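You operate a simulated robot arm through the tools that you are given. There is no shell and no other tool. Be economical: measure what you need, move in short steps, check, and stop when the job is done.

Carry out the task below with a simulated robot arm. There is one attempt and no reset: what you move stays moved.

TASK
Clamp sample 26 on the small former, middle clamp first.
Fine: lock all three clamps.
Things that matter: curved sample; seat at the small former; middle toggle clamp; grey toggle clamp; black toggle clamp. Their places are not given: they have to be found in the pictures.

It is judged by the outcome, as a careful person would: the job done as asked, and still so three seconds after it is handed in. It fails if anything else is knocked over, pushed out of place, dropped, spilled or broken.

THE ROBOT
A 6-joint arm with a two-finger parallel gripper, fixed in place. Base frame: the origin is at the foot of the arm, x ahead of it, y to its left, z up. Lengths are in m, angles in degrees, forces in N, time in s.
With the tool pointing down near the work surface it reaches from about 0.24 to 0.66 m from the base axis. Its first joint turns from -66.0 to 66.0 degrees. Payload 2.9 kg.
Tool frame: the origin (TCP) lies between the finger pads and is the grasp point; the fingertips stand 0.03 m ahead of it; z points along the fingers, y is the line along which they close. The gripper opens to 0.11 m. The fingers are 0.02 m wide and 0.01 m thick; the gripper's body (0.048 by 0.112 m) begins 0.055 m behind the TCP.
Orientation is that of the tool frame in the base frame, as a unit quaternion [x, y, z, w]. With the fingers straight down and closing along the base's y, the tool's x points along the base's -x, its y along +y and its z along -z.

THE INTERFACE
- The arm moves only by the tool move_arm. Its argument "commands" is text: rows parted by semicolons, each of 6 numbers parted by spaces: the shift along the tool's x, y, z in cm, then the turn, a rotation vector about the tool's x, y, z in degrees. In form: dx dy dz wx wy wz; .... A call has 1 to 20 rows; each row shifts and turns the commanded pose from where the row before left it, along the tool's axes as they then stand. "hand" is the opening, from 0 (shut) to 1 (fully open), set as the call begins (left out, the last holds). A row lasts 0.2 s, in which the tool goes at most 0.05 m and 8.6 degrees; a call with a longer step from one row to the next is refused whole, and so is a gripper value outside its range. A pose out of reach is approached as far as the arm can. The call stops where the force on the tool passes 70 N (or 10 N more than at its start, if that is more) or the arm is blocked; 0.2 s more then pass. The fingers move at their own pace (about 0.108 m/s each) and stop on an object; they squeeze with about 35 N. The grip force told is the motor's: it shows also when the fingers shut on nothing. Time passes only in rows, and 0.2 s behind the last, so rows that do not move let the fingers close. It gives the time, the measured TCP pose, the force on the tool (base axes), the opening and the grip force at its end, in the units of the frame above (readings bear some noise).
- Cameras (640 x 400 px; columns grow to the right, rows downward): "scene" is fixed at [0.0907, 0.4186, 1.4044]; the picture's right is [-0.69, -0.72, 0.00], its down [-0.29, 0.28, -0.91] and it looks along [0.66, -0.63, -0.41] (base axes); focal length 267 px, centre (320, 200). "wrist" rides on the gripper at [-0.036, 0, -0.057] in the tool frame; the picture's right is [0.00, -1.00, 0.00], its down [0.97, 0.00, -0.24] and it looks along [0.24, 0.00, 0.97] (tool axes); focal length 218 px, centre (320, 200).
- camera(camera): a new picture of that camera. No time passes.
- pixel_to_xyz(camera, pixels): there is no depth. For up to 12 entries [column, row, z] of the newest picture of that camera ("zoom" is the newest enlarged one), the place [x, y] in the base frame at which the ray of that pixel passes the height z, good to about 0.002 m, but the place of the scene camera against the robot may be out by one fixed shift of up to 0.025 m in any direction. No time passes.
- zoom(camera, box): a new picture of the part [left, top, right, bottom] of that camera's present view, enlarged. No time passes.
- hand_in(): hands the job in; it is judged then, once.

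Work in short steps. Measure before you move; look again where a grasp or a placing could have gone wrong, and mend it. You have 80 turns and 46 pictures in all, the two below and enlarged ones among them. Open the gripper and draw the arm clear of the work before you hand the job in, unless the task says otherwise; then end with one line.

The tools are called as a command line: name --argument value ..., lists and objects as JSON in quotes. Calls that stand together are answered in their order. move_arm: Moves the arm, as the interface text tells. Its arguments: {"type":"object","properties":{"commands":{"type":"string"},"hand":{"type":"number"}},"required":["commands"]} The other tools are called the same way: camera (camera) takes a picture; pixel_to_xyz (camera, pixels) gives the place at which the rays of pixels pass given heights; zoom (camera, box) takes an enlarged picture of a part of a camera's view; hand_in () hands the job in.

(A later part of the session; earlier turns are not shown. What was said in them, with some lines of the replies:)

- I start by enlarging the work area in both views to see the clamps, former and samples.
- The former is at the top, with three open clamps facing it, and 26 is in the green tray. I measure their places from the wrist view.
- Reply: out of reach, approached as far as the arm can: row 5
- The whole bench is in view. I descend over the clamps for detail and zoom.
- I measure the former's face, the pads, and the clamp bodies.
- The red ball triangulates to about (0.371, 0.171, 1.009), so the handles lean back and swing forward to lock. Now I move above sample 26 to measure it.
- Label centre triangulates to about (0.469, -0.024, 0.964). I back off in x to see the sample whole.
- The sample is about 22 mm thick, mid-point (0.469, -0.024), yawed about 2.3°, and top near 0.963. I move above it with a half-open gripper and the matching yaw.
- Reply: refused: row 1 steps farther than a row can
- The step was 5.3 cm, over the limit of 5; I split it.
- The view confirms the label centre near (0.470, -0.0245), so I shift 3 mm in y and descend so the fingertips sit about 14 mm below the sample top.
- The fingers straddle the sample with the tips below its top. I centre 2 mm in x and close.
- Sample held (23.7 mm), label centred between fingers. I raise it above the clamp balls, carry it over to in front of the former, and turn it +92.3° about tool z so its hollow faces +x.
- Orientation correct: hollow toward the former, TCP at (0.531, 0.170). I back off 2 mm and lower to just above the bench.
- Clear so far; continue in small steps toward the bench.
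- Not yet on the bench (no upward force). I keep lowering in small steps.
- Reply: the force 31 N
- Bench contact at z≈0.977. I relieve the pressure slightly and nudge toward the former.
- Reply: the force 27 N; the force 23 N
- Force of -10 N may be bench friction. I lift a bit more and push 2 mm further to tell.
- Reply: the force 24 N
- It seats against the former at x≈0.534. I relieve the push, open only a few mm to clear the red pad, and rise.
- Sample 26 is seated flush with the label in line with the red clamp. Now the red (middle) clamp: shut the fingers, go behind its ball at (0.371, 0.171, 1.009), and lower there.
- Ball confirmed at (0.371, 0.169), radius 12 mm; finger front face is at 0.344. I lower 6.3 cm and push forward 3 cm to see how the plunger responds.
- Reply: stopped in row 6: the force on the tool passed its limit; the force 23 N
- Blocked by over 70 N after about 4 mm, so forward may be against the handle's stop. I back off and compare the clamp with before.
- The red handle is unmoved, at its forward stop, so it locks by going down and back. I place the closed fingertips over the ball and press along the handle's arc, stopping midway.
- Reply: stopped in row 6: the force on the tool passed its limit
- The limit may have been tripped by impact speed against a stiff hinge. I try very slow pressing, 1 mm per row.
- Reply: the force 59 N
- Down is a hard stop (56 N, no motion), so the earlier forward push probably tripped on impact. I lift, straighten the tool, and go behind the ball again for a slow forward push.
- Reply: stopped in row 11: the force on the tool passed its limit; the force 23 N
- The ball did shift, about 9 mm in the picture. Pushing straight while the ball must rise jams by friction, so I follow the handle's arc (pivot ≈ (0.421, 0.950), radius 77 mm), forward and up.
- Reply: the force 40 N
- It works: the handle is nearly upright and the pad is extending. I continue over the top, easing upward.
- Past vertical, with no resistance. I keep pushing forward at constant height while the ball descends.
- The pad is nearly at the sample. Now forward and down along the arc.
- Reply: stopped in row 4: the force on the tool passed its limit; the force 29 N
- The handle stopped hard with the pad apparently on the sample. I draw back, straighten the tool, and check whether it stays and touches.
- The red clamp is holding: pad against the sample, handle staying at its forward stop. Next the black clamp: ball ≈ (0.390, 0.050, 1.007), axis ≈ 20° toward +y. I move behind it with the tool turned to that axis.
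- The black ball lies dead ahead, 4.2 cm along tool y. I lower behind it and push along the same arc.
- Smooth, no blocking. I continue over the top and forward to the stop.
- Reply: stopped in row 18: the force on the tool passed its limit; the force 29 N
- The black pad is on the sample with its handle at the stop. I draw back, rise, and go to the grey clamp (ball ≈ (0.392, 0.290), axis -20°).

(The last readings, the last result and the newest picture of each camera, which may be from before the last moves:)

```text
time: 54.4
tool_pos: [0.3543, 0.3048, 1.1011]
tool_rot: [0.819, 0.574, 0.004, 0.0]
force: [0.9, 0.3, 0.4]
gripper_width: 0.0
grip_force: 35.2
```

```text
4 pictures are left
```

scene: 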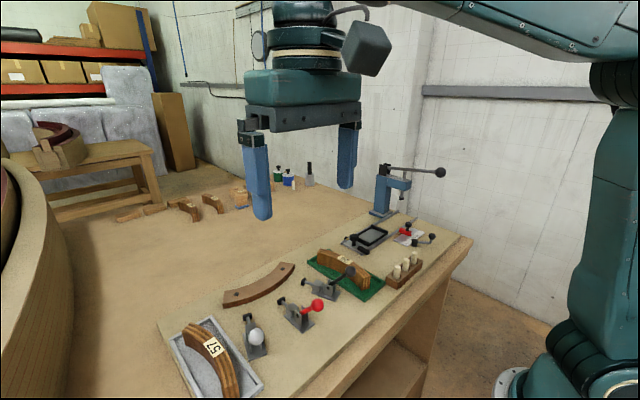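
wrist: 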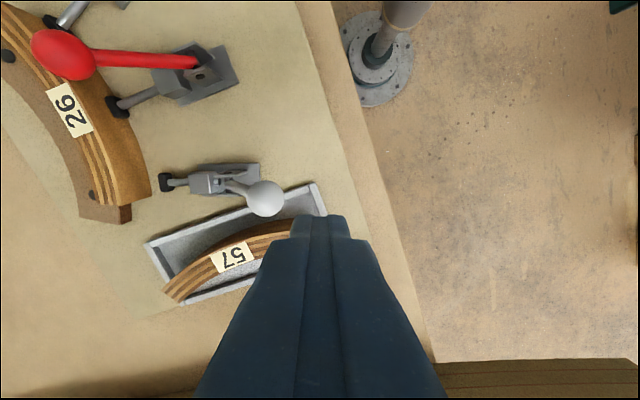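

The grey ball is dead ahead, 3.9 cm. Same manoeuvre; the tips at z 0.992 stay clear above sample 57.

move_arm --commands "0 0 4 0 0 0; 0 0 3.9 0 0 0; 0 0.8 0 0 0 0; 0 0.7 0 0 0 0; 0 0.31 -0.26 0 0 0; 0 0.32 -0.25 0 0 0; 0 0.335 -0.24 0 0 0; 0 0.345 -0.22 0 0 0; 0 0.355 -0.2 0 0 0; 0 0.365 -0.18 0 0 0; 0 0.375 -0.16 0 0 0; 0 0.38 -0.14 0 0 0; 0 0.385 -0.12 0 0 0; 0 0.39 -0.1 0 0 0; 0 0.395 -0.08 0 0 0; 0 0.4 -0.05 0 0 0; 0 0 0 0 0 0"

move_arm --commands "0 0.4 0 0 0 0; 0 0.4 0 0 0 0; 0 0.4 0 0 0 0; 0 0.4 0 0 0 0; 0 0.4 0 0 0 0; 0 0.4 0 0 0 0; 0 0.4 0 0 0 0; 0 0.4 0 0 0 0; 0 0.4 0 0 0 0; 0 0.4 0 0 0 0; 0 0.4 0 0 0 0; 0 0.4 0 0 0 0; 0 0.4 0.1 0 0 0; 0 0.3 0.2 0 0 0; 0 0.3 0.25 0 0 0; 0 0.3 0.3 0 0 0; 0 0.3 0.3 0 0 0; 0 0.3 0.3 0 0 0; 0 0.2 0.2 0 0 0"

zoom --camera "scene" --box '[190, 250, 340, 350]'

```text
time: 58.0
tool_pos: [0.4085, 0.2851, 1.0415]
tool_rot: [0.818, 0.575, 0.002, 0.001]
force: [-1.0, -0.9, 1.0]
gripper_width: 0.0
grip_force: 34.8
```

```text
time: 61.8
tool_pos: [0.4653, 0.2657, 1.0325]
tool_rot: [0.813, 0.582, 0.0, -0.002]
force: [-22.5, 1.4, 13.2]
gripper_width: 0.0
grip_force: 34.5
stopped in row 18: the force on the tool passed its limit (the readings are from after the stop); the commanded pose is now the measured one
```

```text
4.00 times, centred on (265, 300) of scene
```

zoom: 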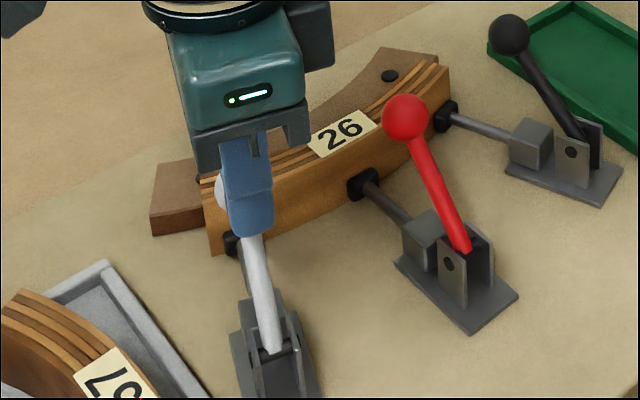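

All three handles are at their forward stops with pads on the sample. I draw back, rise clear and open the gripper.

move_arm --commands "0 -1 0 0 0 0; 0 -1 -3 0 0 0; 0 0 -4 0 0 0; 0 0 -4.5 0 0 0; 0 -3 -3 0 0 0; 0 -3 -3 0 0 0; 0 -3 0 0 0 0; 0 0 0 0 0 0"

move_arm --commands "0 0 0 0 0 0; 0 0 0 0 0 0; 0 0 0 0 0 0; 0 0 0 0 0 0" --hand 1

zoom --camera "scene" --box '[190, 250, 340, 350]'

camera --camera "wrist"

```text
time: 63.6
tool_pos: [0.3627, 0.2989, 1.2074]
tool_rot: [0.814, 0.58, 0.002, -0.002]
force: [0.0, 0.0, -0.1]
gripper_width: 0.0001
grip_force: 34.8
```

```text
time: 64.6
tool_pos: [0.3645, 0.3001, 1.2066]
tool_rot: [0.814, 0.58, 0.003, -0.002]
force: [0.1, 0.4, -0.5]
gripper_width: 0.1101
grip_force: 0.0
```

```text
4.00 times, centred on (265, 300) of scene
```

zoom: 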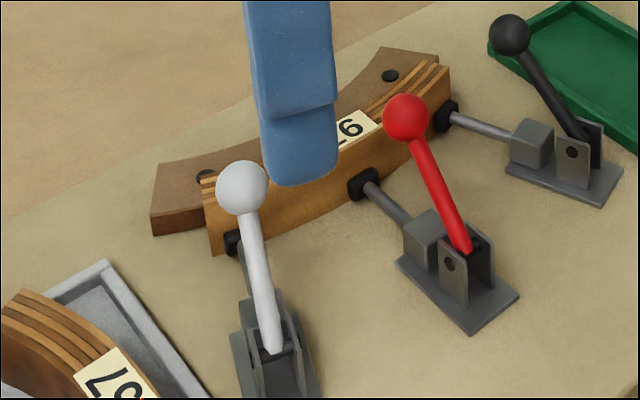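

```text
1 pictures are left
```

wrist: 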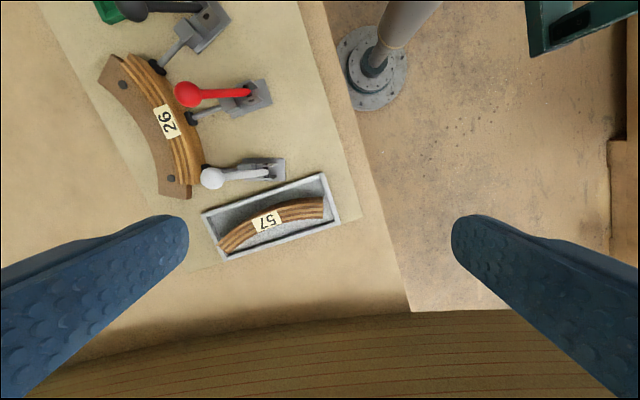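

All three handles stay forward, the pads hold sample 26 against the former, and nothing else has moved. I hand in.

hand_in

```text
The job is handed in.
```

Sample 26 is seated on the small former and all three clamps are closed on it, red (middle) first, then black, then grey; each handle was pushed to its hard forward stop and stayed there after I drew the arm clear.
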